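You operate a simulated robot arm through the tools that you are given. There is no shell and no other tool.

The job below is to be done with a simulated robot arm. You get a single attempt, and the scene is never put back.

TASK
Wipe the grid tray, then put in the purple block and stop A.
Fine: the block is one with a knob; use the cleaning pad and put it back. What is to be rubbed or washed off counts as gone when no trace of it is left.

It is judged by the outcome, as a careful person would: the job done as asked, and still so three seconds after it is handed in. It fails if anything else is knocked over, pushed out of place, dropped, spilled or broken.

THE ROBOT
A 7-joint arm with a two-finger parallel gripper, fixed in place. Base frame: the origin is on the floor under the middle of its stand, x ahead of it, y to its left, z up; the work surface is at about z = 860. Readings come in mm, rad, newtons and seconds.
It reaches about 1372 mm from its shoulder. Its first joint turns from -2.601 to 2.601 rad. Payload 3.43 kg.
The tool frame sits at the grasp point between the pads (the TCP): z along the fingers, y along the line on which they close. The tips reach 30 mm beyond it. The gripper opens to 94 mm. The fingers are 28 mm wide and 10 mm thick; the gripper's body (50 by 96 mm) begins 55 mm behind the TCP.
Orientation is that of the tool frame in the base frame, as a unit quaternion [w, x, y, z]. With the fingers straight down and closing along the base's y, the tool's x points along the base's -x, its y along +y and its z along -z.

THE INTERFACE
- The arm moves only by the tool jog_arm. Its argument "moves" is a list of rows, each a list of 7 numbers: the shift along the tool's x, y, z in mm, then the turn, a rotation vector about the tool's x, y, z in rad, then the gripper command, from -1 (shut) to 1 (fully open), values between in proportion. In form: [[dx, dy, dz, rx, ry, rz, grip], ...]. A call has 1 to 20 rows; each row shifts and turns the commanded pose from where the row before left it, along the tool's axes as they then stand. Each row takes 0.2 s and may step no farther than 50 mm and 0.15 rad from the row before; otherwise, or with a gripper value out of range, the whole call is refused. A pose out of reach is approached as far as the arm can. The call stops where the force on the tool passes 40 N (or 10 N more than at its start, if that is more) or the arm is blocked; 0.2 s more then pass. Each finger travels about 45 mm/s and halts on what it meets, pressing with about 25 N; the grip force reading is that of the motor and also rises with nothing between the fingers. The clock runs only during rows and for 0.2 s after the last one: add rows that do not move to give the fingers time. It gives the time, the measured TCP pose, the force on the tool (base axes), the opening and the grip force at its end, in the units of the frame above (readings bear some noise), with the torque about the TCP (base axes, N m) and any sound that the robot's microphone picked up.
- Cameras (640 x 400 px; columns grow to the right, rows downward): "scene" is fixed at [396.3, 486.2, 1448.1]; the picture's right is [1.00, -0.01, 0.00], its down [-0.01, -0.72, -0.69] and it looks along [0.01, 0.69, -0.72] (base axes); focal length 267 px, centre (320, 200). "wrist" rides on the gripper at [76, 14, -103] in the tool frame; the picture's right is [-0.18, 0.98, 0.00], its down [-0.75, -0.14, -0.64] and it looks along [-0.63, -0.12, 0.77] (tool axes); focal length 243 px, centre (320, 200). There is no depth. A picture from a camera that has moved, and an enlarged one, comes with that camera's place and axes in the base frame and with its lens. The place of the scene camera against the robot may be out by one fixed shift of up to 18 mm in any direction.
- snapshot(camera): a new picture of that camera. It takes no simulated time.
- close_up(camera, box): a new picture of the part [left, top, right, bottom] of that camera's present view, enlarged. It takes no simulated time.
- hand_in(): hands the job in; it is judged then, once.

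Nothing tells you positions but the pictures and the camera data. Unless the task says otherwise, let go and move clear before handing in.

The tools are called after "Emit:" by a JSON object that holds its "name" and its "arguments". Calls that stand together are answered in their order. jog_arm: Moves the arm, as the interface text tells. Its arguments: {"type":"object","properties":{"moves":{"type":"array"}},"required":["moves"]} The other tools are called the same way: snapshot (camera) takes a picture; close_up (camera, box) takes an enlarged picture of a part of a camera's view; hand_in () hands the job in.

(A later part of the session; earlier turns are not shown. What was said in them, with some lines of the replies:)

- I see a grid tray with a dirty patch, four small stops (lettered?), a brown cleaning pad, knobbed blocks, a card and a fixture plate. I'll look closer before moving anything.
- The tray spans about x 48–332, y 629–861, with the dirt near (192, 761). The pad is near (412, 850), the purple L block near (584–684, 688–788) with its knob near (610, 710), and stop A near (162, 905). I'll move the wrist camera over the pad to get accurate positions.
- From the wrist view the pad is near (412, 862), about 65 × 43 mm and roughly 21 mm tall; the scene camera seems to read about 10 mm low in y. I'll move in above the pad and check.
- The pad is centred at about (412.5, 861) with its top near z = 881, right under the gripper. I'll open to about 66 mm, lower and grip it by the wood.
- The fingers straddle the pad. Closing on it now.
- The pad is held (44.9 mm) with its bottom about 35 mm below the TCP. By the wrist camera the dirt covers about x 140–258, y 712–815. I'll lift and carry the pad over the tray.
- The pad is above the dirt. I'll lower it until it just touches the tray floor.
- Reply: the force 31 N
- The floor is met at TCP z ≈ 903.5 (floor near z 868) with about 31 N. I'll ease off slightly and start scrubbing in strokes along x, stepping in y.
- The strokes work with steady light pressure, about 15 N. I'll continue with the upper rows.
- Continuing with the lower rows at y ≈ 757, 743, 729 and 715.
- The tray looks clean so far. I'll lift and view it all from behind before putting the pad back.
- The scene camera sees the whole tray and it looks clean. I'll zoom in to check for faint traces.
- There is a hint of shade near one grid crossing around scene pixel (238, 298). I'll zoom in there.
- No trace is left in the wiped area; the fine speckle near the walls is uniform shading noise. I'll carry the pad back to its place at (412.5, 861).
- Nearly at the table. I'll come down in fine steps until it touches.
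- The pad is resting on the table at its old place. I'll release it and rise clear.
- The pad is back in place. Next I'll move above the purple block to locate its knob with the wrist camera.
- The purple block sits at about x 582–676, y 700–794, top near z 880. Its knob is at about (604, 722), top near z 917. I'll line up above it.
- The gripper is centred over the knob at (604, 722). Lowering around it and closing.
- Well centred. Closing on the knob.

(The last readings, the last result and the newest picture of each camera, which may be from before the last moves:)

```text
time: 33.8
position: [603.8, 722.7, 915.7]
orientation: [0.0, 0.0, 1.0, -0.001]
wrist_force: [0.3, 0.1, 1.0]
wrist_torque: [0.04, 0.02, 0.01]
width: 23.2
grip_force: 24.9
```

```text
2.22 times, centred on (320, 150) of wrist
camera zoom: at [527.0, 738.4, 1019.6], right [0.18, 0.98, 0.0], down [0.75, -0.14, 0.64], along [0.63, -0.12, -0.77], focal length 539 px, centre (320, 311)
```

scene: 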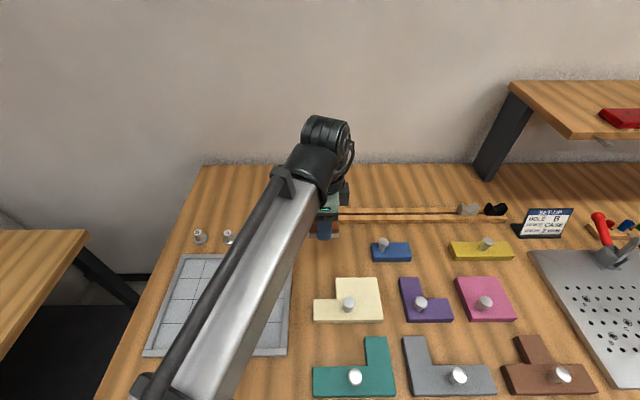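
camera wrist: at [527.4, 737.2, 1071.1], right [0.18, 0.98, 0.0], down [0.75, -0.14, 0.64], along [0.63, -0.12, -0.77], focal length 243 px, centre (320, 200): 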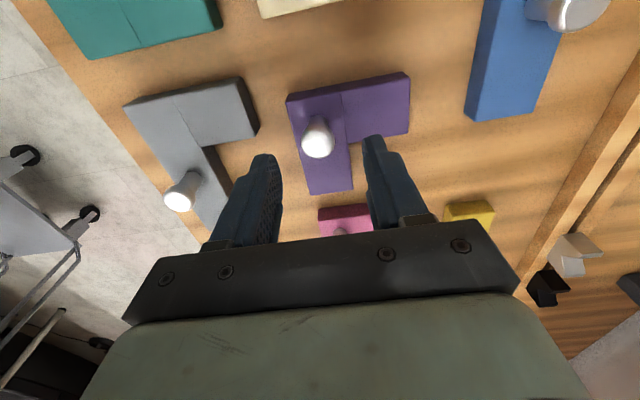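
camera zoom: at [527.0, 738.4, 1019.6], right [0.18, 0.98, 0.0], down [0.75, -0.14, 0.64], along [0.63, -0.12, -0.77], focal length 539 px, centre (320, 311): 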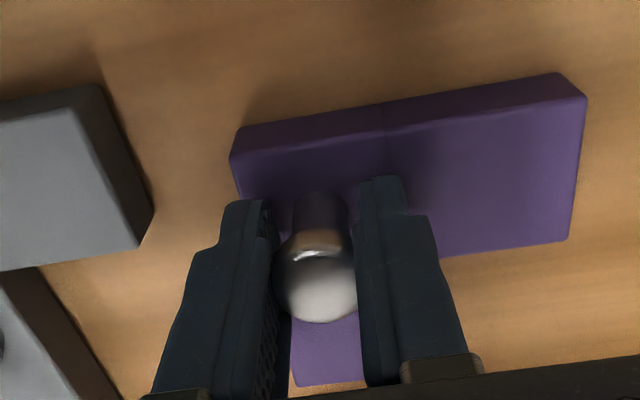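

The knob is gripped (23 mm). I'll lift a little and check that the block hangs level.

Emit:
{"name": "jog_arm", "arguments": {"moves": [[0, 0, -8, 0, 0, 0, -1], [0, 0, -12, 0, 0, 0, -1], [0, 0, 0, 0, 0, 0, -1], [0, 0, 0, 0, 0, 0, -1]]}}

Emit:
{"name": "close_up", "arguments": {"camera": "wrist", "box": [200, 60, 440, 240]}}

Emit:
{"name": "close_up", "arguments": {"camera": "scene", "box": [380, 250, 480, 340]}}

```text
time: 34.8
position: [605.1, 723.2, 936.0]
orientation: [0.0, -0.001, 1.0, 0.0]
wrist_force: [-1.6, 0.6, -0.9]
wrist_torque: [-0.03, 0.0, 0.01]
width: 23.2
grip_force: 25.2
```

```text
2.22 times, centred on (320, 150) of wrist
camera zoom: at [527.5, 738.3, 1039.6], right [0.18, 0.98, 0.0], down [0.75, -0.14, 0.64], along [0.63, -0.12, -0.77], focal length 539 px, centre (320, 311)
```

zoom: 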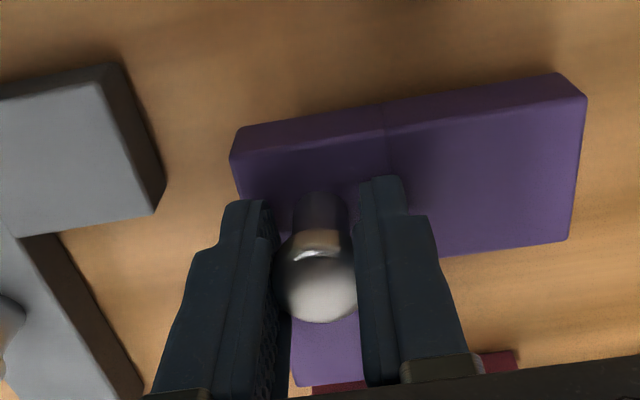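

```text
4.44 times, centred on (430, 295) of scene
camera zoom: at [396.3, 486.2, 1448.1], right [1.0, -0.01, 0.0], down [-0.01, -0.72, -0.69], along [0.01, 0.69, -0.72], focal length 1187 px, centre (-169, -222)
```

zoom: 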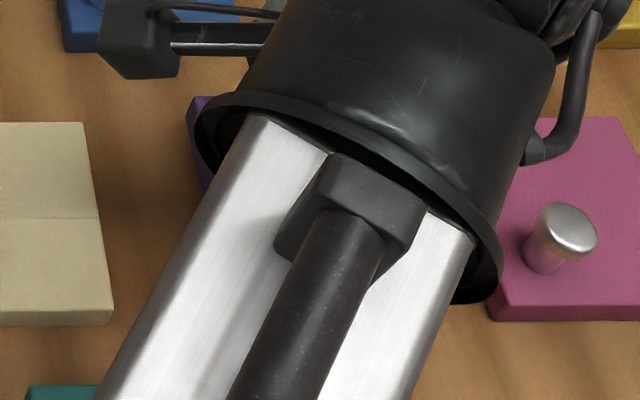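

The block hangs level. The tray cells are about 50 mm with centres at x ≈ 99, 149, 199, 249, 299 and y ≈ 676, 726, 776, 827. I'll carry the block high over the others to the cell near (199, 726).

Emit:
{"name": "jog_arm", "arguments": {"moves": [[0, 0, -33, 0, 0, 0, -1], [0, 0, -37, 0, 0, 0, -1], [45, 0.4, 0, 0, 0, 0, -1], [45, 0.4, 0, 0, 0, 0, -1], [45, 0.4, 0, 0, 0, 0, -1], [45, 0.4, 0, 0, 0, 0, -1], [45, 0.4, 0, 0, 0, 0, -1], [45, 0.4, 0, 0, 0, 0, -1], [45, 0.4, 0, 0, 0, 0, -1], [45, 0.4, 0, 0, 0, 0, -1], [45, 0.4, 0, 0, 0, 0, -1], [0, 0, 0, 0, 0, 0, -1], [0, 0, 0, 0, 0, 0, -1]]}}

Emit:
{"name": "snapshot", "arguments": {"camera": "wrist"}}

Emit:
{"name": "close_up", "arguments": {"camera": "scene", "box": [140, 210, 300, 360]}}

```text
time: 37.6
position: [199.0, 725.1, 1004.6]
orientation: [0.0, -0.001, 1.0, 0.0]
wrist_force: [0.7, -0.1, -1.1]
wrist_torque: [-0.04, 0.01, -0.02]
width: 22.8
grip_force: 25.2
```

```text
taken
camera wrist: at [122.8, 741.1, 1109.4], right [0.18, 0.98, 0.0], down [0.75, -0.14, 0.64], along [0.63, -0.12, -0.77], focal length 243 px, centre (320, 200)
```

wrist: 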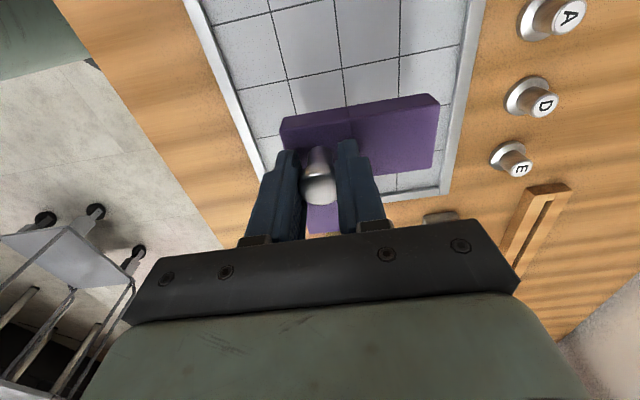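

```text
2.67 times, centred on (220, 285) of scene
camera zoom: at [396.3, 486.2, 1448.1], right [1.0, -0.01, 0.0], down [-0.01, -0.72, -0.69], along [0.01, 0.69, -0.72], focal length 712 px, centre (587, -27)
```

zoom: 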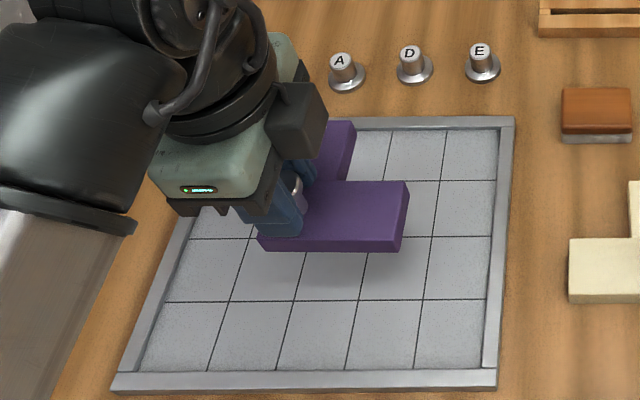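

The block is over the tray. I'll zoom into the wrist view to pin down the grid lines.

Emit:
{"name": "close_up", "arguments": {"camera": "wrist", "box": [190, 0, 480, 210]}}

```text
1.90 times, centred on (335, 105) of wrist
camera zoom: at [122.8, 741.1, 1109.4], right [0.18, 0.98, 0.0], down [0.75, -0.14, 0.64], along [0.63, -0.12, -0.77], focal length 462 px, centre (291, 381)
```

zoom: 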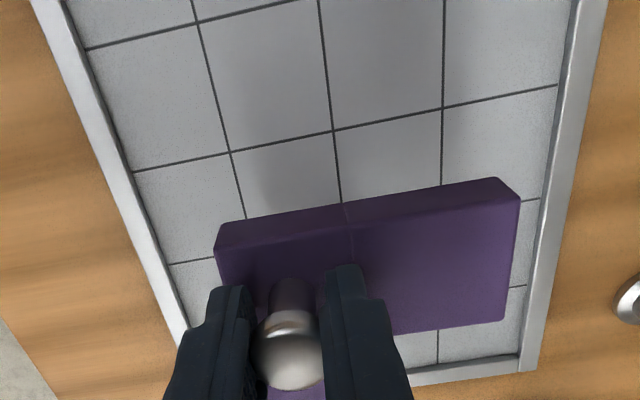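

Emit:
{"name": "close_up", "arguments": {"camera": "wrist", "box": [270, 80, 450, 190]}}

```text
3.56 times, centred on (360, 135) of wrist
camera zoom: at [122.8, 741.1, 1109.4], right [0.18, 0.98, 0.0], down [0.75, -0.14, 0.64], along [0.63, -0.12, -0.77], focal length 863 px, centre (178, 431)
```

zoom: 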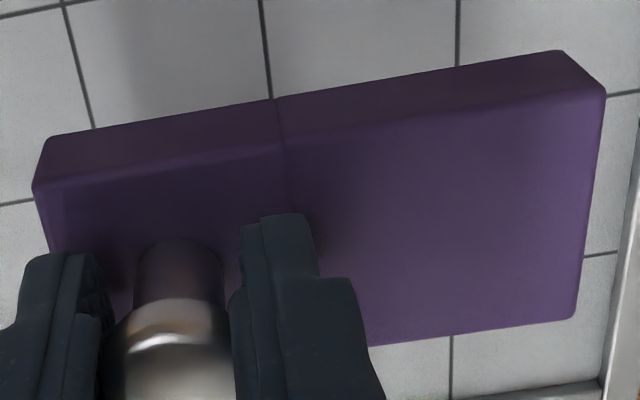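

The grid lines are at x ≈ 174.2 and y ≈ 701.3, 752, 802. The block needs about −1.5 mm in x, −1.3 mm in y and a slight 0.02 rad turn. I'll correct and lower.

Emit:
{"name": "jog_arm", "arguments": {"moves": [[1.5, -1.3, 0, 0, 0, -0.022, -1], [0, 0, 25, 0, 0, 0, -1], [0, 0, 25, 0, 0, 0, -1], [0, 0, 17, 0, 0, 0, -1], [0, 0, 0, 0, 0, 0, -1], [0, 0, 0, 0, 0, 0, -1]]}}

Emit:
{"name": "close_up", "arguments": {"camera": "wrist", "box": [230, 60, 470, 240]}}

Emit:
{"name": "close_up", "arguments": {"camera": "scene", "box": [180, 250, 280, 340]}}

```text
time: 39.0
position: [197.7, 725.6, 938.7]
orientation: [0.0, -0.011, 1.0, -0.001]
wrist_force: [-0.6, -1.0, -1.1]
wrist_torque: [0.03, 0.03, 0.02]
width: 23.3
grip_force: 24.8
```

```text
2.22 times, centred on (350, 150) of wrist
camera zoom: at [120.8, 738.7, 1042.6], right [0.16, 0.99, 0.0], down [0.76, -0.12, 0.64], along [0.63, -0.1, -0.77], focal length 539 px, centre (253, 311)
```

zoom: 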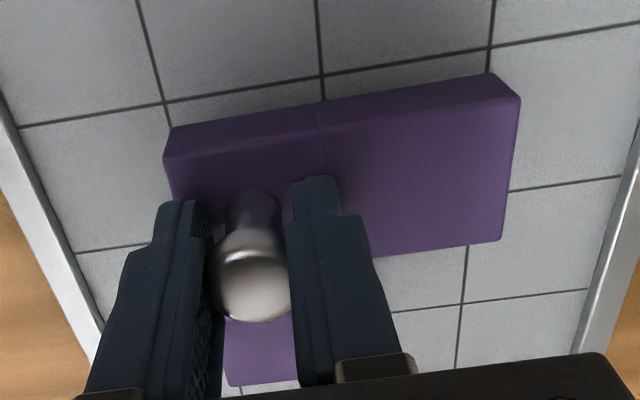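

```text
4.44 times, centred on (230, 295) of scene
camera zoom: at [396.3, 486.2, 1448.1], right [1.0, -0.01, 0.0], down [-0.01, -0.72, -0.69], along [0.01, 0.69, -0.72], focal length 1187 px, centre (720, -222)
```

zoom: 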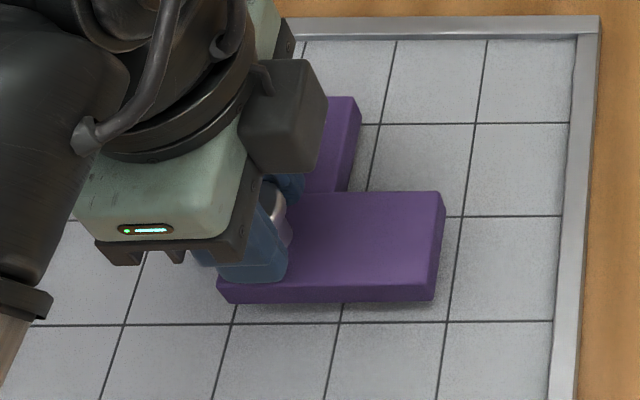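

The block is now parallel to the grid and about 14 mm above the floor. Continuing down.

Emit:
{"name": "jog_arm", "arguments": {"moves": [[0, 0, 7, 0, 0, 0, -1], [0, 0, 4, 0, 0, 0, -1], [0, 0, 0, 0, 0, 0, -1]]}}

Emit:
{"name": "close_up", "arguments": {"camera": "wrist", "box": [230, 60, 470, 240]}}

Emit:
{"name": "close_up", "arguments": {"camera": "scene", "box": [180, 250, 280, 340]}}

```text
time: 39.8
position: [197.3, 724.6, 928.0]
orientation: [0.0, -0.011, 1.0, 0.001]
wrist_force: [0.8, 0.1, -0.2]
wrist_torque: [-0.01, 0.02, 0.01]
width: 23.3
grip_force: 25.1
```

```text
2.22 times, centred on (350, 150) of wrist
camera zoom: at [120.5, 738.7, 1031.4], right [0.16, 0.99, 0.0], down [0.76, -0.12, 0.64], along [0.63, -0.1, -0.77], focal length 539 px, centre (253, 311)
```

zoom: 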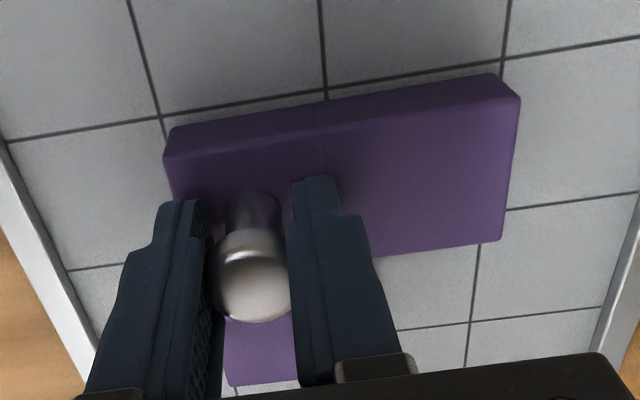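

```text
4.44 times, centred on (230, 295) of scene
camera zoom: at [396.3, 486.2, 1448.1], right [1.0, -0.01, 0.0], down [-0.01, -0.72, -0.69], along [0.01, 0.69, -0.72], focal length 1187 px, centre (720, -222)
```

zoom: 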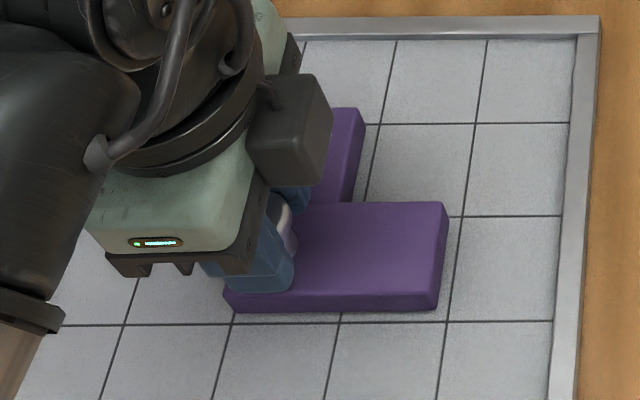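

Emit:
{"name": "close_up", "arguments": {"camera": "scene", "box": [222, 300, 254, 330]}}

Emit:
{"name": "close_up", "arguments": {"camera": "scene", "box": [262, 290, 294, 330]}}

Emit:
{"name": "close_up", "arguments": {"camera": "wrist", "box": [285, 70, 365, 130]}}

Emit:
{"name": "close_up", "arguments": {"camera": "wrist", "box": [385, 75, 475, 175]}}

```text
13.33 times, centred on (238, 315) of scene
camera zoom: at [396.3, 486.2, 1448.1], right [1.0, -0.01, 0.0], down [-0.01, -0.72, -0.69], along [0.01, 0.69, -0.72], focal length 3561 px, centre (1413, -1333)
```

zoom: 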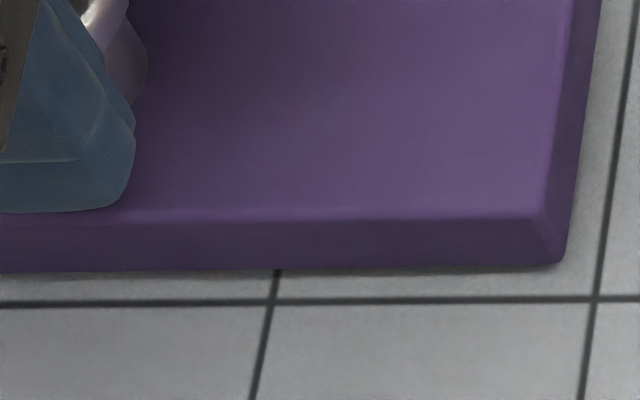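

```text
10.00 times, centred on (278, 310) of scene
camera zoom: at [396.3, 486.2, 1448.1], right [1.0, -0.01, 0.0], down [-0.01, -0.72, -0.69], along [0.01, 0.69, -0.72], focal length 2671 px, centre (740, -900)
```

zoom: 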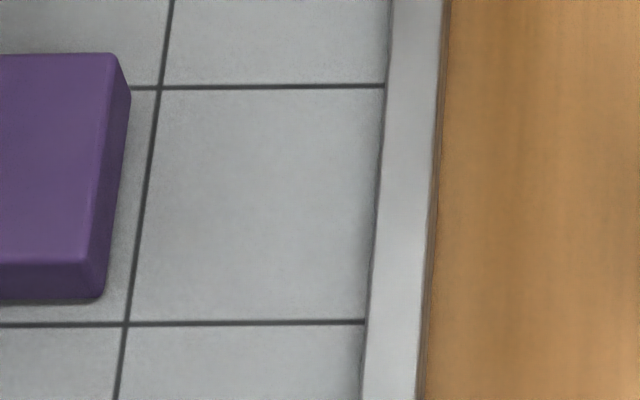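

```text
6.67 times, centred on (325, 100) of wrist
camera zoom: at [120.5, 738.7, 1031.4], right [0.16, 0.99, 0.0], down [0.76, -0.12, 0.64], along [0.63, -0.1, -0.77], focal length 1618 px, centre (287, 867)
```

zoom: 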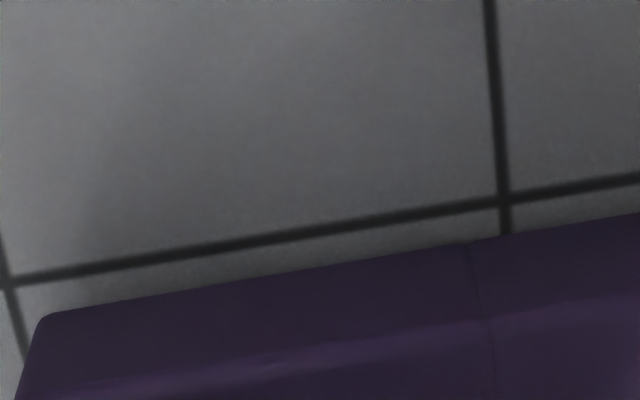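

```text
4.00 times, centred on (430, 125) of wrist
camera zoom: at [120.5, 738.7, 1031.4], right [0.16, 0.99, 0.0], down [0.76, -0.12, 0.64], along [0.63, -0.1, -0.77], focal length 970 px, centre (-120, 500)
```

zoom: 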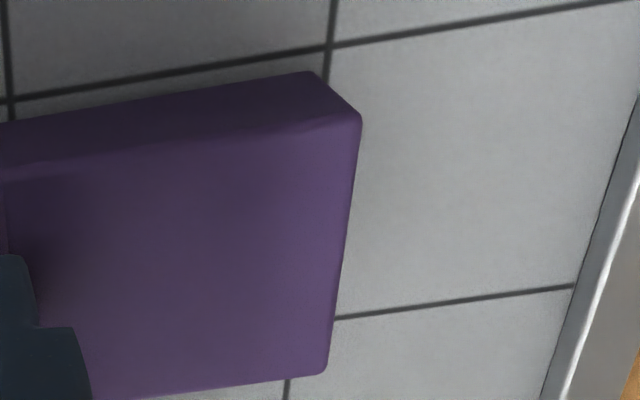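

The block is within its cells with gaps of 2–4 mm all round. I'll shift 0.7 mm in +x and lower until it touches the floor.

Emit:
{"name": "jog_arm", "arguments": {"moves": [[-0.7, 0, 1.5, 0, 0, 0, -1], [0, 0, 1, 0, 0, 0, -1], [0, 0, 0, 0, 0, 0, -1]]}}

```text
time: 40.6
position: [197.4, 725.1, 926.3]
orientation: [0.0, -0.011, 1.0, 0.0]
wrist_force: [-0.7, 0.2, -0.9]
wrist_torque: [-0.03, 0.03, 0.02]
width: 23.3
grip_force: 25.0
```

Emit:
{"name": "jog_arm", "arguments": {"moves": [[0, 0, 0.7, 0, 0, 0, -1], [0, 0, 0, 0, 0, 0, -1]]}}

```text
time: 41.2
position: [198.8, 725.2, 924.6]
orientation: [-0.001, -0.011, 1.0, 0.0]
wrist_force: [-0.8, -0.3, -1.8]
wrist_torque: [-0.06, 0.01, 0.04]
width: 23.2
grip_force: 25.0
```

Emit:
{"name": "jog_arm", "arguments": {"moves": [[0, 0, 0.6, 0, 0, 0, -1], [0, 0, 0, 0, 0, 0, -1]]}}

```text
time: 41.8
position: [197.2, 724.1, 923.8]
orientation: [0.0, -0.012, 1.0, 0.001]
wrist_force: [0.9, -0.2, -0.1]
wrist_torque: [-0.02, 0.05, -0.01]
width: 23.3
grip_force: 24.9
```

Emit:
{"name": "jog_arm", "arguments": {"moves": [[0, 0, 0.6, 0, 0, 0, -1], [0, 0, 0, 0, 0, 0, -1]]}}

```text
time: 42.4
position: [198.4, 724.4, 924.3]
orientation: [0.001, -0.012, 1.0, 0.0]
wrist_force: [1.0, -0.4, 9.5]
wrist_torque: [-0.07, -0.14, 0.0]
width: 23.2
grip_force: 25.1
```

The block touches the tray floor. Releasing and rising.

Emit:
{"name": "jog_arm", "arguments": {"moves": [[0, 0, -0.4, 0, 0, 0, -1], [0, 0, 0, 0, 0, 0, -0.2], [0, 0, 0, 0, 0, 0, 0.1], [0, 0, 0, 0, 0, 0, 0.1], [0, 0, 0, 0, 0, 0, 0.1], [0, 0, -20, 0, 0, 0, 0.1], [0, 0, -30, 0, 0, 0, 0.1], [0, 0, -40, 0, 0, 0, 0.1], [0, 0, 0, 0, 0, 0, 0.1]]}}

Emit:
{"name": "snapshot", "arguments": {"camera": "wrist"}}

Emit:
{"name": "close_up", "arguments": {"camera": "scene", "box": [140, 210, 300, 360]}}

```text
time: 44.4
position: [198.9, 725.4, 1014.3]
orientation: [0.0, -0.011, 1.0, 0.0]
wrist_force: [-1.1, -0.1, -0.4]
wrist_torque: [-0.01, -0.02, -0.01]
width: 51.5
grip_force: 0.0
```

```text
taken
camera wrist: at [122.0, 738.6, 1117.4], right [0.16, 0.99, 0.0], down [0.76, -0.12, 0.64], along [0.63, -0.1, -0.77], focal length 243 px, centre (320, 200)
```

wrist: 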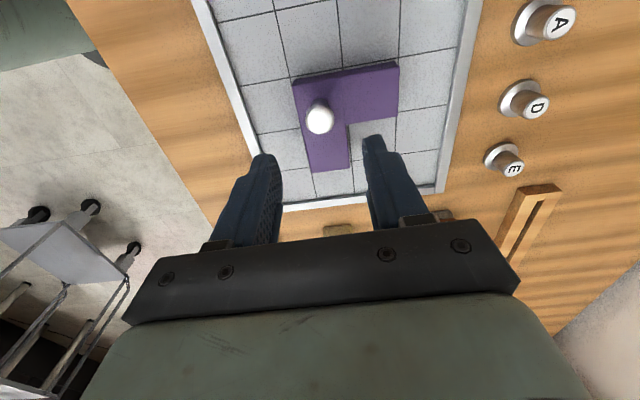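

```text
2.67 times, centred on (220, 285) of scene
camera zoom: at [396.3, 486.2, 1448.1], right [1.0, -0.01, 0.0], down [-0.01, -0.72, -0.69], along [0.01, 0.69, -0.72], focal length 712 px, centre (587, -27)
```

zoom: 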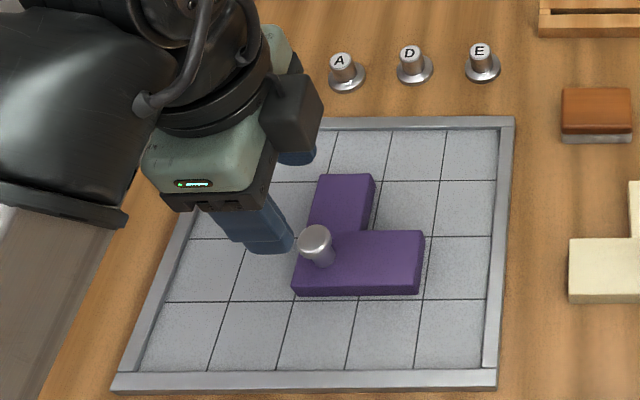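

The block sits squarely in three cells. Next is stop A, near (165, 915); I'll move above it and look.

Emit:
{"name": "jog_arm", "arguments": {"moves": [[0, 0, 0, 0, 0, 0.022, 0.1], [10, 45, 0, 0, 0, 0, 0.1], [10, 45, 0, 0, 0, 0, 0.1], [10, 45, 0, 0, 0, 0, 0.1], [10, 45, 0, 0, 0, 0, 0.1], [0, 0, 0, 0, 0, 0, 0.1], [0, 0, 0, 0, 0, 0, 0.1]]}}

Emit:
{"name": "snapshot", "arguments": {"camera": "wrist"}}

Emit:
{"name": "close_up", "arguments": {"camera": "wrist", "box": [240, 30, 400, 150]}}

Emit:
{"name": "close_up", "arguments": {"camera": "scene", "box": [140, 210, 300, 360]}}

```text
time: 46.0
position: [158.2, 904.5, 1013.1]
orientation: [0.001, 0.0, 1.0, 0.0]
wrist_force: [0.6, 0.4, -0.4]
wrist_torque: [0.01, 0.03, -0.02]
width: 51.7
grip_force: 0.0
```

```text
taken
camera wrist: at [81.0, 920.8, 1116.7], right [0.18, 0.98, 0.0], down [0.75, -0.14, 0.64], along [0.63, -0.12, -0.77], focal length 243 px, centre (320, 200)
```

wrist: 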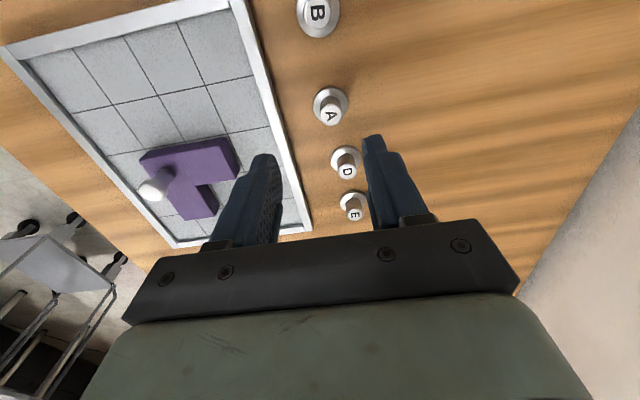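

```text
3.33 times, centred on (320, 90) of wrist
camera zoom: at [81.0, 920.8, 1116.7], right [0.18, 0.98, 0.0], down [0.75, -0.14, 0.64], along [0.63, -0.12, -0.77], focal length 809 px, centre (320, 567)
```

zoom: 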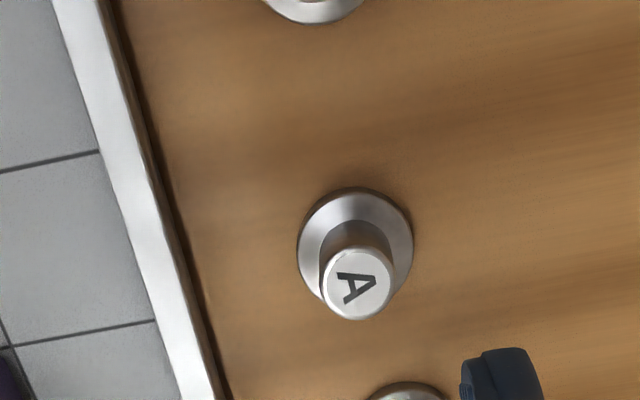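

```text
2.67 times, centred on (220, 285) of scene
camera zoom: at [396.3, 486.2, 1448.1], right [1.0, -0.01, 0.0], down [-0.01, -0.72, -0.69], along [0.01, 0.69, -0.72], focal length 712 px, centre (587, -27)
```

zoom: 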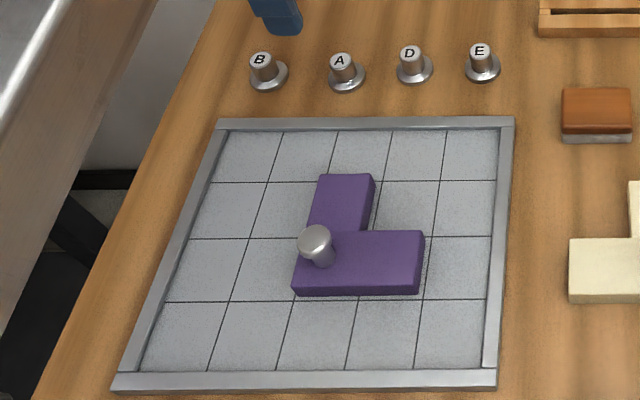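

Stop A is at about (165.5, 916): flange 35 mm, post about 20 mm, top near z 891. I'll line up over it at z ≈ 950 and check.

Emit:
{"name": "jog_arm", "arguments": {"moves": [[-3.8, 5.3, 30, 0, 0, 0, 0.1], [-3.9, 5.3, 33, 0, 0, 0, 0.1], [0, 0, 0, 0, 0, 0, 0.1], [0, 0, 0, 0, 0, 0, 0.1]]}}

Emit:
{"name": "snapshot", "arguments": {"camera": "wrist"}}

Emit:
{"name": "close_up", "arguments": {"camera": "wrist", "box": [220, 60, 420, 210]}}

```text
time: 47.0
position: [167.2, 915.5, 948.7]
orientation: [0.0, 0.0, 1.0, 0.001]
wrist_force: [0.9, 0.2, 0.9]
wrist_torque: [0.0, 0.02, -0.02]
width: 51.5
grip_force: 0.0
```

```text
taken
camera wrist: at [89.3, 931.0, 1053.5], right [0.18, 0.98, 0.0], down [0.75, -0.14, 0.64], along [0.63, -0.12, -0.77], focal length 243 px, centre (320, 200)
```

wrist: 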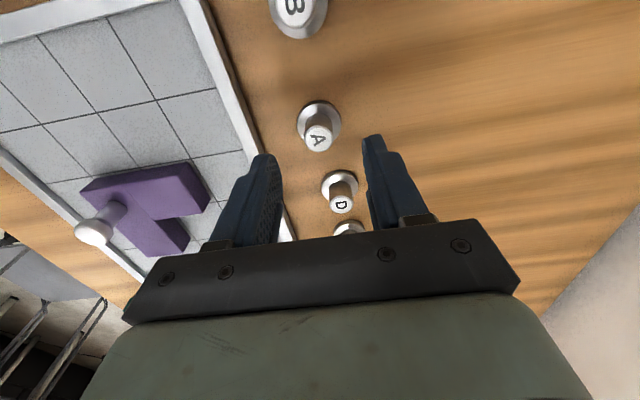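

```text
2.67 times, centred on (320, 135) of wrist
camera zoom: at [89.3, 931.0, 1053.5], right [0.18, 0.98, 0.0], down [0.75, -0.14, 0.64], along [0.63, -0.12, -0.77], focal length 647 px, centre (320, 373)
```

zoom: 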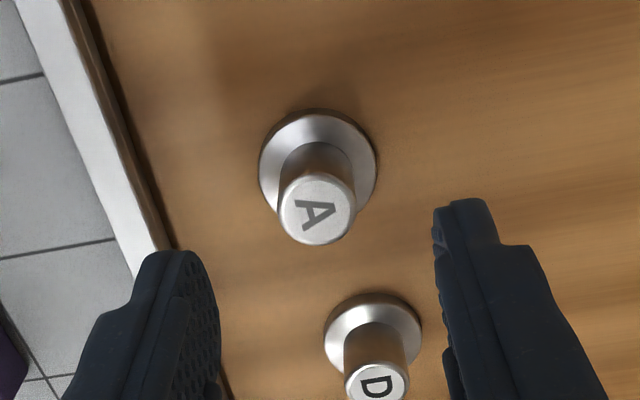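

Centred on A at (165.3, 916.2). Lowering to put the tips just above the flange, then closing.

Emit:
{"name": "jog_arm", "arguments": {"moves": [[0.8, 0.6, 20, 0, 0, 0, 0.1], [0, 0, 16, 0, 0, 0, 0.1], [0, 0, 10, 0, 0, 0, 0.1], [0, 0, 0, 0, 0, 0, 0.1]]}}

Emit:
{"name": "close_up", "arguments": {"camera": "wrist", "box": [220, 60, 420, 240]}}

Emit:
{"name": "close_up", "arguments": {"camera": "scene", "box": [180, 200, 300, 270]}}

```text
time: 48.0
position: [165.5, 915.9, 905.1]
orientation: [0.0, 0.0, 1.0, 0.0]
wrist_force: [0.4, 0.1, -0.1]
wrist_torque: [0.0, -0.01, 0.03]
width: 51.5
grip_force: 0.1
```

```text
2.22 times, centred on (320, 150) of wrist
camera zoom: at [88.6, 931.5, 1008.1], right [0.18, 0.98, 0.0], down [0.75, -0.14, 0.64], along [0.63, -0.12, -0.77], focal length 539 px, centre (320, 311)
```

zoom: 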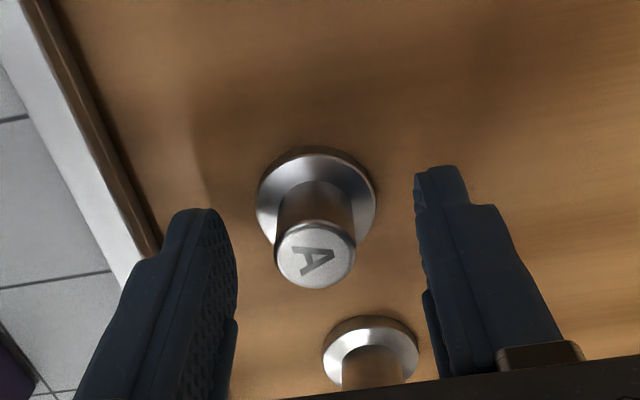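

```text
5.33 times, centred on (240, 235) of scene
camera zoom: at [396.3, 486.2, 1448.1], right [1.0, -0.01, 0.0], down [-0.01, -0.72, -0.69], along [0.01, 0.69, -0.72], focal length 1424 px, centre (747, 13)
```

zoom: 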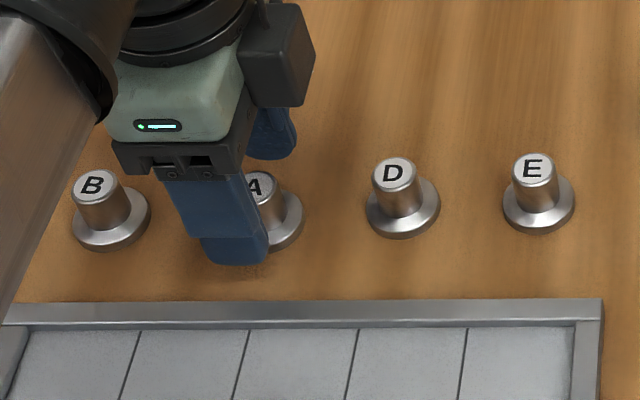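

Aligned. Closing on the post.

Emit:
{"name": "jog_arm", "arguments": {"moves": [[0, 0, 1, 0, 0, 0, -1], [0, 0, 0, 0, 0, 0, -1], [0, 0, 0, 0, 0, 0, -1], [0, 0, 0, 0, 0, 0, -1], [0, 0, 0, 0, 0, 0, -1]]}}

Emit:
{"name": "close_up", "arguments": {"camera": "wrist", "box": [220, 60, 420, 240]}}

```text
time: 49.2
position: [165.1, 916.3, 904.0]
orientation: [0.0, 0.0, 1.0, 0.0]
wrist_force: [0.6, -0.1, 1.6]
wrist_torque: [-0.06, -0.03, -0.03]
width: 20.7
grip_force: 24.8
```

```text
2.22 times, centred on (320, 150) of wrist
camera zoom: at [88.6, 931.6, 1007.5], right [0.18, 0.98, 0.0], down [0.75, -0.14, 0.64], along [0.63, -0.12, -0.77], focal length 539 px, centre (320, 311)
```

zoom: 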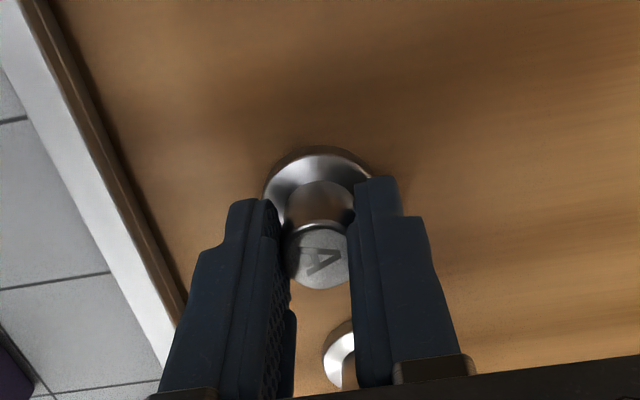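

Stop A is held (20.7 mm). I'll lift it and carry it to the empty cell centred near (98.8, 776.9), then check.

Emit:
{"name": "jog_arm", "arguments": {"moves": [[0, 0, -10, 0, 0, 0, -1], [0, 0, -25, 0, 0, 0, -1], [0, 0, -25, 0, 0, 0, -1], [16.6, -34.8, 0, 0, 0, 0, -1], [16.6, -34.8, 0, 0, 0, 0, -1], [16.6, -34.8, 0, 0, 0, 0, -1], [16.6, -34.9, 0, 0, 0, 0, -1], [0, 0, 0, 0, 0, 0, -1], [0, 0, 0, 0, 0, 0, -1]]}}

Emit:
{"name": "snapshot", "arguments": {"camera": "wrist"}}

Emit:
{"name": "close_up", "arguments": {"camera": "wrist", "box": [200, 30, 440, 210]}}

Emit:
{"name": "close_up", "arguments": {"camera": "scene", "box": [140, 210, 300, 360]}}

```text
time: 51.2
position: [98.6, 776.9, 963.3]
orientation: [-0.001, 0.0, 1.0, 0.0]
wrist_force: [-0.8, -0.3, -1.0]
wrist_torque: [-0.01, 0.0, 0.01]
width: 20.8
grip_force: 24.5
```

```text
taken
camera wrist: at [21.9, 791.8, 1066.4], right [0.18, 0.98, 0.0], down [0.75, -0.14, 0.64], along [0.63, -0.12, -0.77], focal length 243 px, centre (320, 200)
```

wrist: 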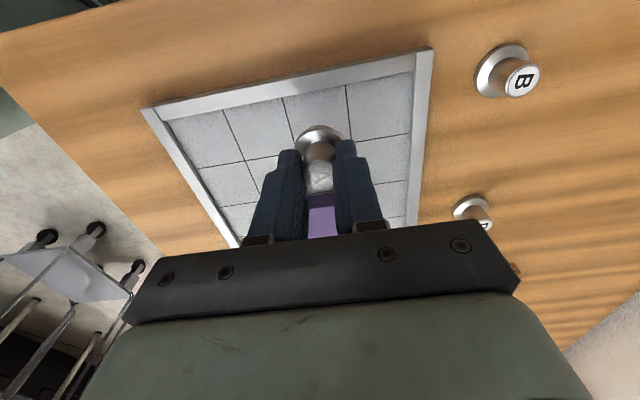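

```text
2.22 times, centred on (320, 120) of wrist
camera zoom: at [21.9, 791.8, 1066.4], right [0.18, 0.98, 0.0], down [0.75, -0.14, 0.64], along [0.63, -0.12, -0.77], focal length 539 px, centre (320, 378)
```

zoom: 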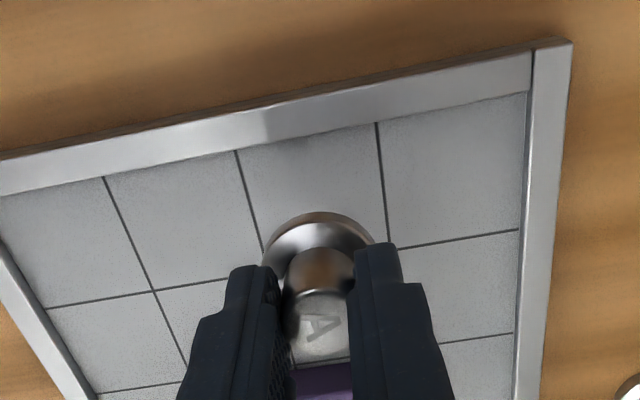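

```text
2.67 times, centred on (220, 285) of scene
camera zoom: at [396.3, 486.2, 1448.1], right [1.0, -0.01, 0.0], down [-0.01, -0.72, -0.69], along [0.01, 0.69, -0.72], focal length 712 px, centre (587, -27)
```

zoom: 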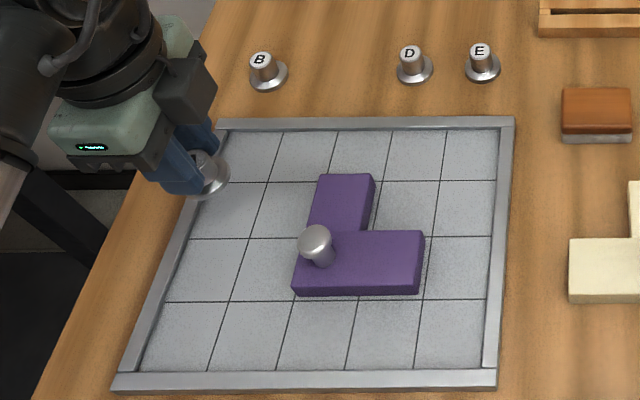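

Emit:
{"name": "close_up", "arguments": {"camera": "wrist", "box": [330, 70, 450, 160]}}

Emit:
{"name": "close_up", "arguments": {"camera": "wrist", "box": [210, 70, 330, 160]}}

```text
4.44 times, centred on (390, 115) of wrist
camera zoom: at [21.9, 791.8, 1066.4], right [0.18, 0.98, 0.0], down [0.75, -0.14, 0.64], along [0.63, -0.12, -0.77], focal length 1078 px, centre (9, 578)
```

zoom: 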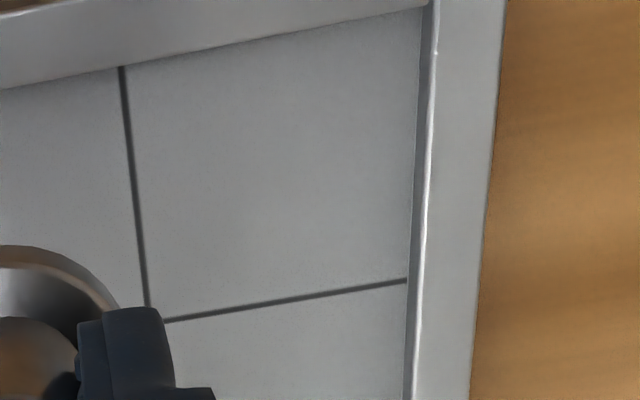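

```text
4.44 times, centred on (270, 115) of wrist
camera zoom: at [21.9, 791.8, 1066.4], right [0.18, 0.98, 0.0], down [0.75, -0.14, 0.64], along [0.63, -0.12, -0.77], focal length 1078 px, centre (542, 578)
```

zoom: 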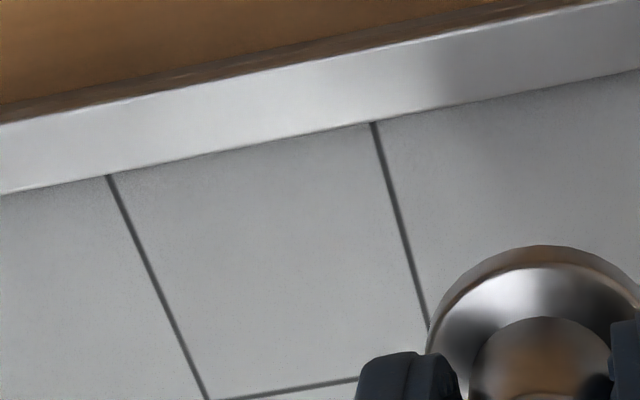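

The target cell spans x 73.5–124.2, y 751.3–801.5, centre (98.9, 776.4), and the stop is centred over it. Lowering.

Emit:
{"name": "jog_arm", "arguments": {"moves": [[0, 0, 20, 0, 0, 0, -1], [0, 0, 18, 0, 0, 0, -1], [0, 0, 8, 0, 0, 0, -1], [0, 0, 0, 0, 0, 0, -1]]}}

Emit:
{"name": "close_up", "arguments": {"camera": "wrist", "box": [200, 30, 440, 210]}}

Emit:
{"name": "close_up", "arguments": {"camera": "scene", "box": [150, 230, 250, 310]}}

```text
time: 52.2
position: [99.2, 776.8, 918.0]
orientation: [0.0, 0.0, 1.0, 0.0]
wrist_force: [0.0, -0.8, 0.6]
wrist_torque: [0.0, -0.03, 0.04]
width: 20.6
grip_force: 25.4
```

```text
2.22 times, centred on (320, 120) of wrist
camera zoom: at [22.3, 792.2, 1021.1], right [0.18, 0.98, 0.0], down [0.75, -0.14, 0.64], along [0.63, -0.12, -0.77], focal length 539 px, centre (320, 378)
```

zoom: 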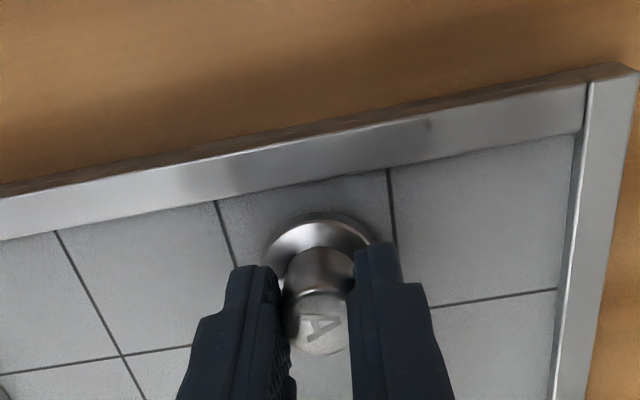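

```text
5.00 times, centred on (200, 270) of scene
camera zoom: at [396.3, 486.2, 1448.1], right [1.0, -0.01, 0.0], down [-0.01, -0.72, -0.69], along [0.01, 0.69, -0.72], focal length 1336 px, centre (920, -150)
```

zoom: 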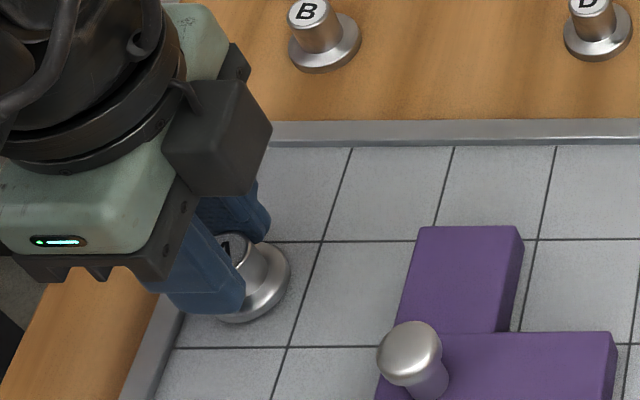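

About 5 mm to go. Fine steps down.

Emit:
{"name": "jog_arm", "arguments": {"moves": [[0, 0, 3, 0, 0, 0, -1], [0, 0, 1, 0, 0, 0, -1], [0, 0, 0, 0, 0, 0, -1]]}}

```text
time: 53.0
position: [99.0, 777.2, 914.9]
orientation: [0.0, -0.001, 1.0, -0.001]
wrist_force: [0.1, -0.1, -0.6]
wrist_torque: [0.02, -0.02, 0.0]
width: 20.5
grip_force: 24.6
```

Emit:
{"name": "jog_arm", "arguments": {"moves": [[0, 0, 0.8, 0, 0, 0, -1], [0, 0, 0, 0, 0, 0, -1]]}}

```text
time: 53.6
position: [100.3, 776.8, 913.2]
orientation: [0.0, -0.001, 1.0, 0.0]
wrist_force: [0.0, -0.1, -1.0]
wrist_torque: [0.0, -0.01, -0.02]
width: 20.4
grip_force: 25.5
```

Emit:
{"name": "jog_arm", "arguments": {"moves": [[0, 0, 0.6, 0, 0, 0, -1], [0, 0, 0, 0, 0, 0, -1]]}}

```text
time: 54.2
position: [98.6, 777.5, 912.8]
orientation: [0.0, 0.0, 1.0, 0.0]
wrist_force: [0.3, 0.0, -1.4]
wrist_torque: [0.02, -0.04, -0.02]
width: 20.9
grip_force: 24.9
```

Emit:
{"name": "jog_arm", "arguments": {"moves": [[0, 0, 0.6, 0, 0, 0, -1], [0, 0, 0, 0, 0, 0, -1]]}}

```text
time: 54.8
position: [98.5, 776.5, 913.3]
orientation: [0.0, 0.0, 1.0, 0.0]
wrist_force: [-0.5, -1.3, 2.4]
wrist_torque: [-0.05, 0.0, -0.02]
width: 20.7
grip_force: 25.1
```

Emit:
{"name": "jog_arm", "arguments": {"moves": [[0, 0, 0.4, 0, 0, 0, -1], [0, 0, 0, 0, 0, 0, -1]]}}

```text
time: 55.4
position: [99.2, 777.3, 912.2]
orientation: [0.0, 0.0, 1.0, 0.0]
wrist_force: [-0.8, -0.7, 9.8]
wrist_torque: [-0.04, 0.04, -0.05]
width: 20.6
grip_force: 24.4
```

The stop is on the floor. Releasing and lifting straight up, then moving clear.

Emit:
{"name": "jog_arm", "arguments": {"moves": [[0, 0, -0.4, 0, 0, 0, -1], [0, 0, 0, 0, 0, 0, -0.3], [0, 0, 0, 0, 0, 0, 0.1], [0, 0, 0, 0, 0, 0, 0.1], [0, 0, 0, 0, 0, 0, 0.1], [0, 0, -15, 0, 0, 0, 0.1], [0, 0, -30, 0, 0, 0, 0.1], [0, 0, -45, 0, 0, 0, 0.1], [0, 0, -45, 0, 0, 0, 0.1], [40, 0, -25, 0, 0, 0, 0.1], [40, 0, -25, 0, 0, 0, 0.1], [0, 0, 0, 0, 0, 0, 0.1]]}}

Emit:
{"name": "snapshot", "arguments": {"camera": "scene"}}

Emit:
{"name": "snapshot", "arguments": {"camera": "wrist"}}

Emit:
{"name": "close_up", "arguments": {"camera": "scene", "box": [140, 210, 300, 360]}}

```text
time: 58.0
position: [18.1, 776.6, 1098.3]
orientation: [0.0, 0.001, 1.0, -0.001]
wrist_force: [0.2, 0.3, -0.2]
wrist_torque: [-0.03, 0.02, 0.01]
width: 52.0
grip_force: 0.1
```

```text
taken
```

scene: 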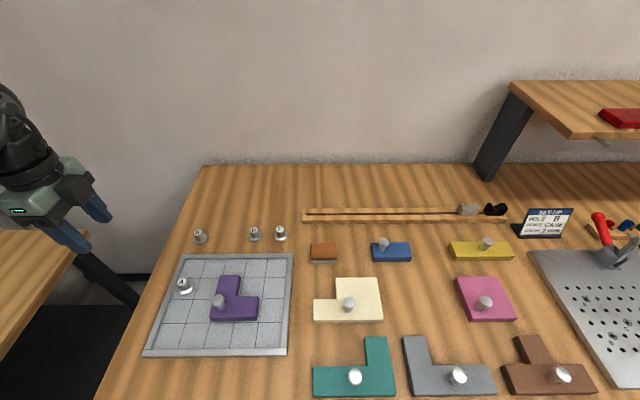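

```text
taken
camera wrist: at [-57.6, 792.1, 1202.0], right [0.18, 0.98, 0.0], down [0.75, -0.14, 0.64], along [0.63, -0.12, -0.77], focal length 243 px, centre (320, 200)
```

wrist: 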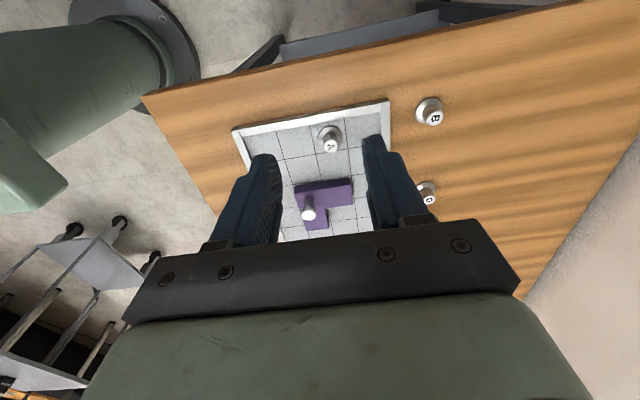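

```text
2.67 times, centred on (220, 285) of scene
camera zoom: at [396.3, 486.2, 1448.1], right [1.0, -0.01, 0.0], down [-0.01, -0.72, -0.69], along [0.01, 0.69, -0.72], focal length 712 px, centre (587, -27)
```

zoom: 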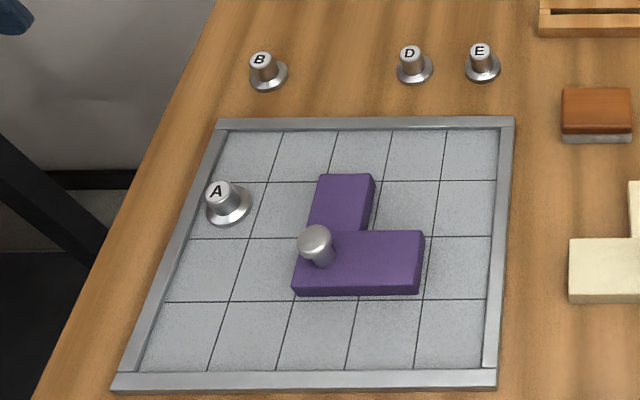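

Stop A stands in its own cell and the purple block sits in three cells, with the pad and everything else in place. One last zoom for traces of dirt and to check the pad's position.

Emit:
{"name": "close_up", "arguments": {"camera": "scene", "box": [180, 252, 270, 345]}}

Emit:
{"name": "close_up", "arguments": {"camera": "scene", "box": [300, 230, 520, 400]}}

Emit:
{"name": "close_up", "arguments": {"camera": "wrist", "box": [220, 90, 400, 240]}}

```text
4.30 times, centred on (225, 298) of scene
camera zoom: at [396.3, 486.2, 1448.1], right [1.0, -0.01, 0.0], down [-0.01, -0.72, -0.69], along [0.01, 0.69, -0.72], focal length 1149 px, centre (729, -224)
```

zoom: 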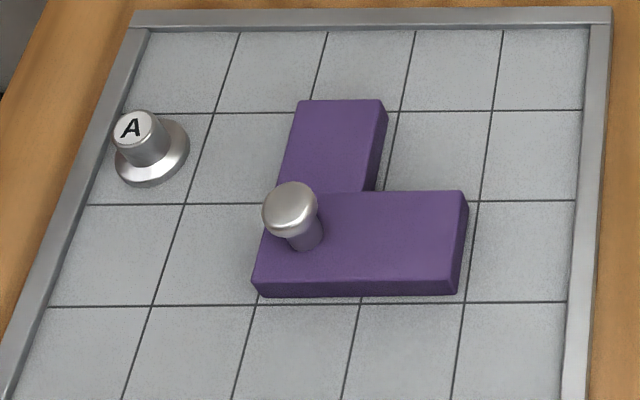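

```text
2.35 times, centred on (410, 315) of scene
camera zoom: at [396.3, 486.2, 1448.1], right [1.0, -0.01, 0.0], down [-0.01, -0.72, -0.69], along [0.01, 0.69, -0.72], focal length 628 px, centre (108, -71)
```

zoom: 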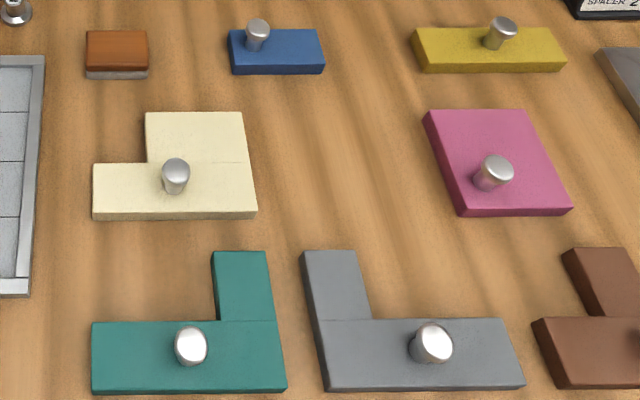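

```text
2.67 times, centred on (310, 165) of wrist
camera zoom: at [-57.6, 792.1, 1202.0], right [0.18, 0.98, 0.0], down [0.75, -0.14, 0.64], along [0.63, -0.12, -0.77], focal length 647 px, centre (347, 293)
```

zoom: 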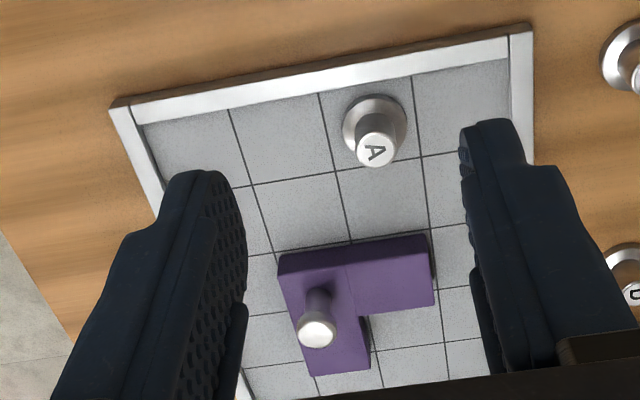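

The tray is clean, the pad is back in its place, the purple block and stop A sit squarely in the tray's cells, and nothing else has moved. The gripper is clear, so I'm handing in.

Emit:
{"name": "hand_in", "arguments": {}}

```text
The job is handed in.
```

I wiped the grid tray clean and put the purple block and stop A in it; the job is handed in. I don't have the judging result.

- **Tray:** I scrubbed the whole dirt patch with about 20 mm of margin. Close-ups showed no trace of it left.
- **Cleaning pad:** it is back where I picked it up, released and resting on the table.
- **Purple block:** it lies flat inside three cells near the middle of the tray, with gaps of about 2–4 mm to the grid lines.
- **Stop A:** it stands upright in its own cell on the left side of the tray, well clear of the block.

The task didn't say which cells to use, so I chose open ones. In the final pictures nothing else had moved, and the gripper was empty and clear of the table.
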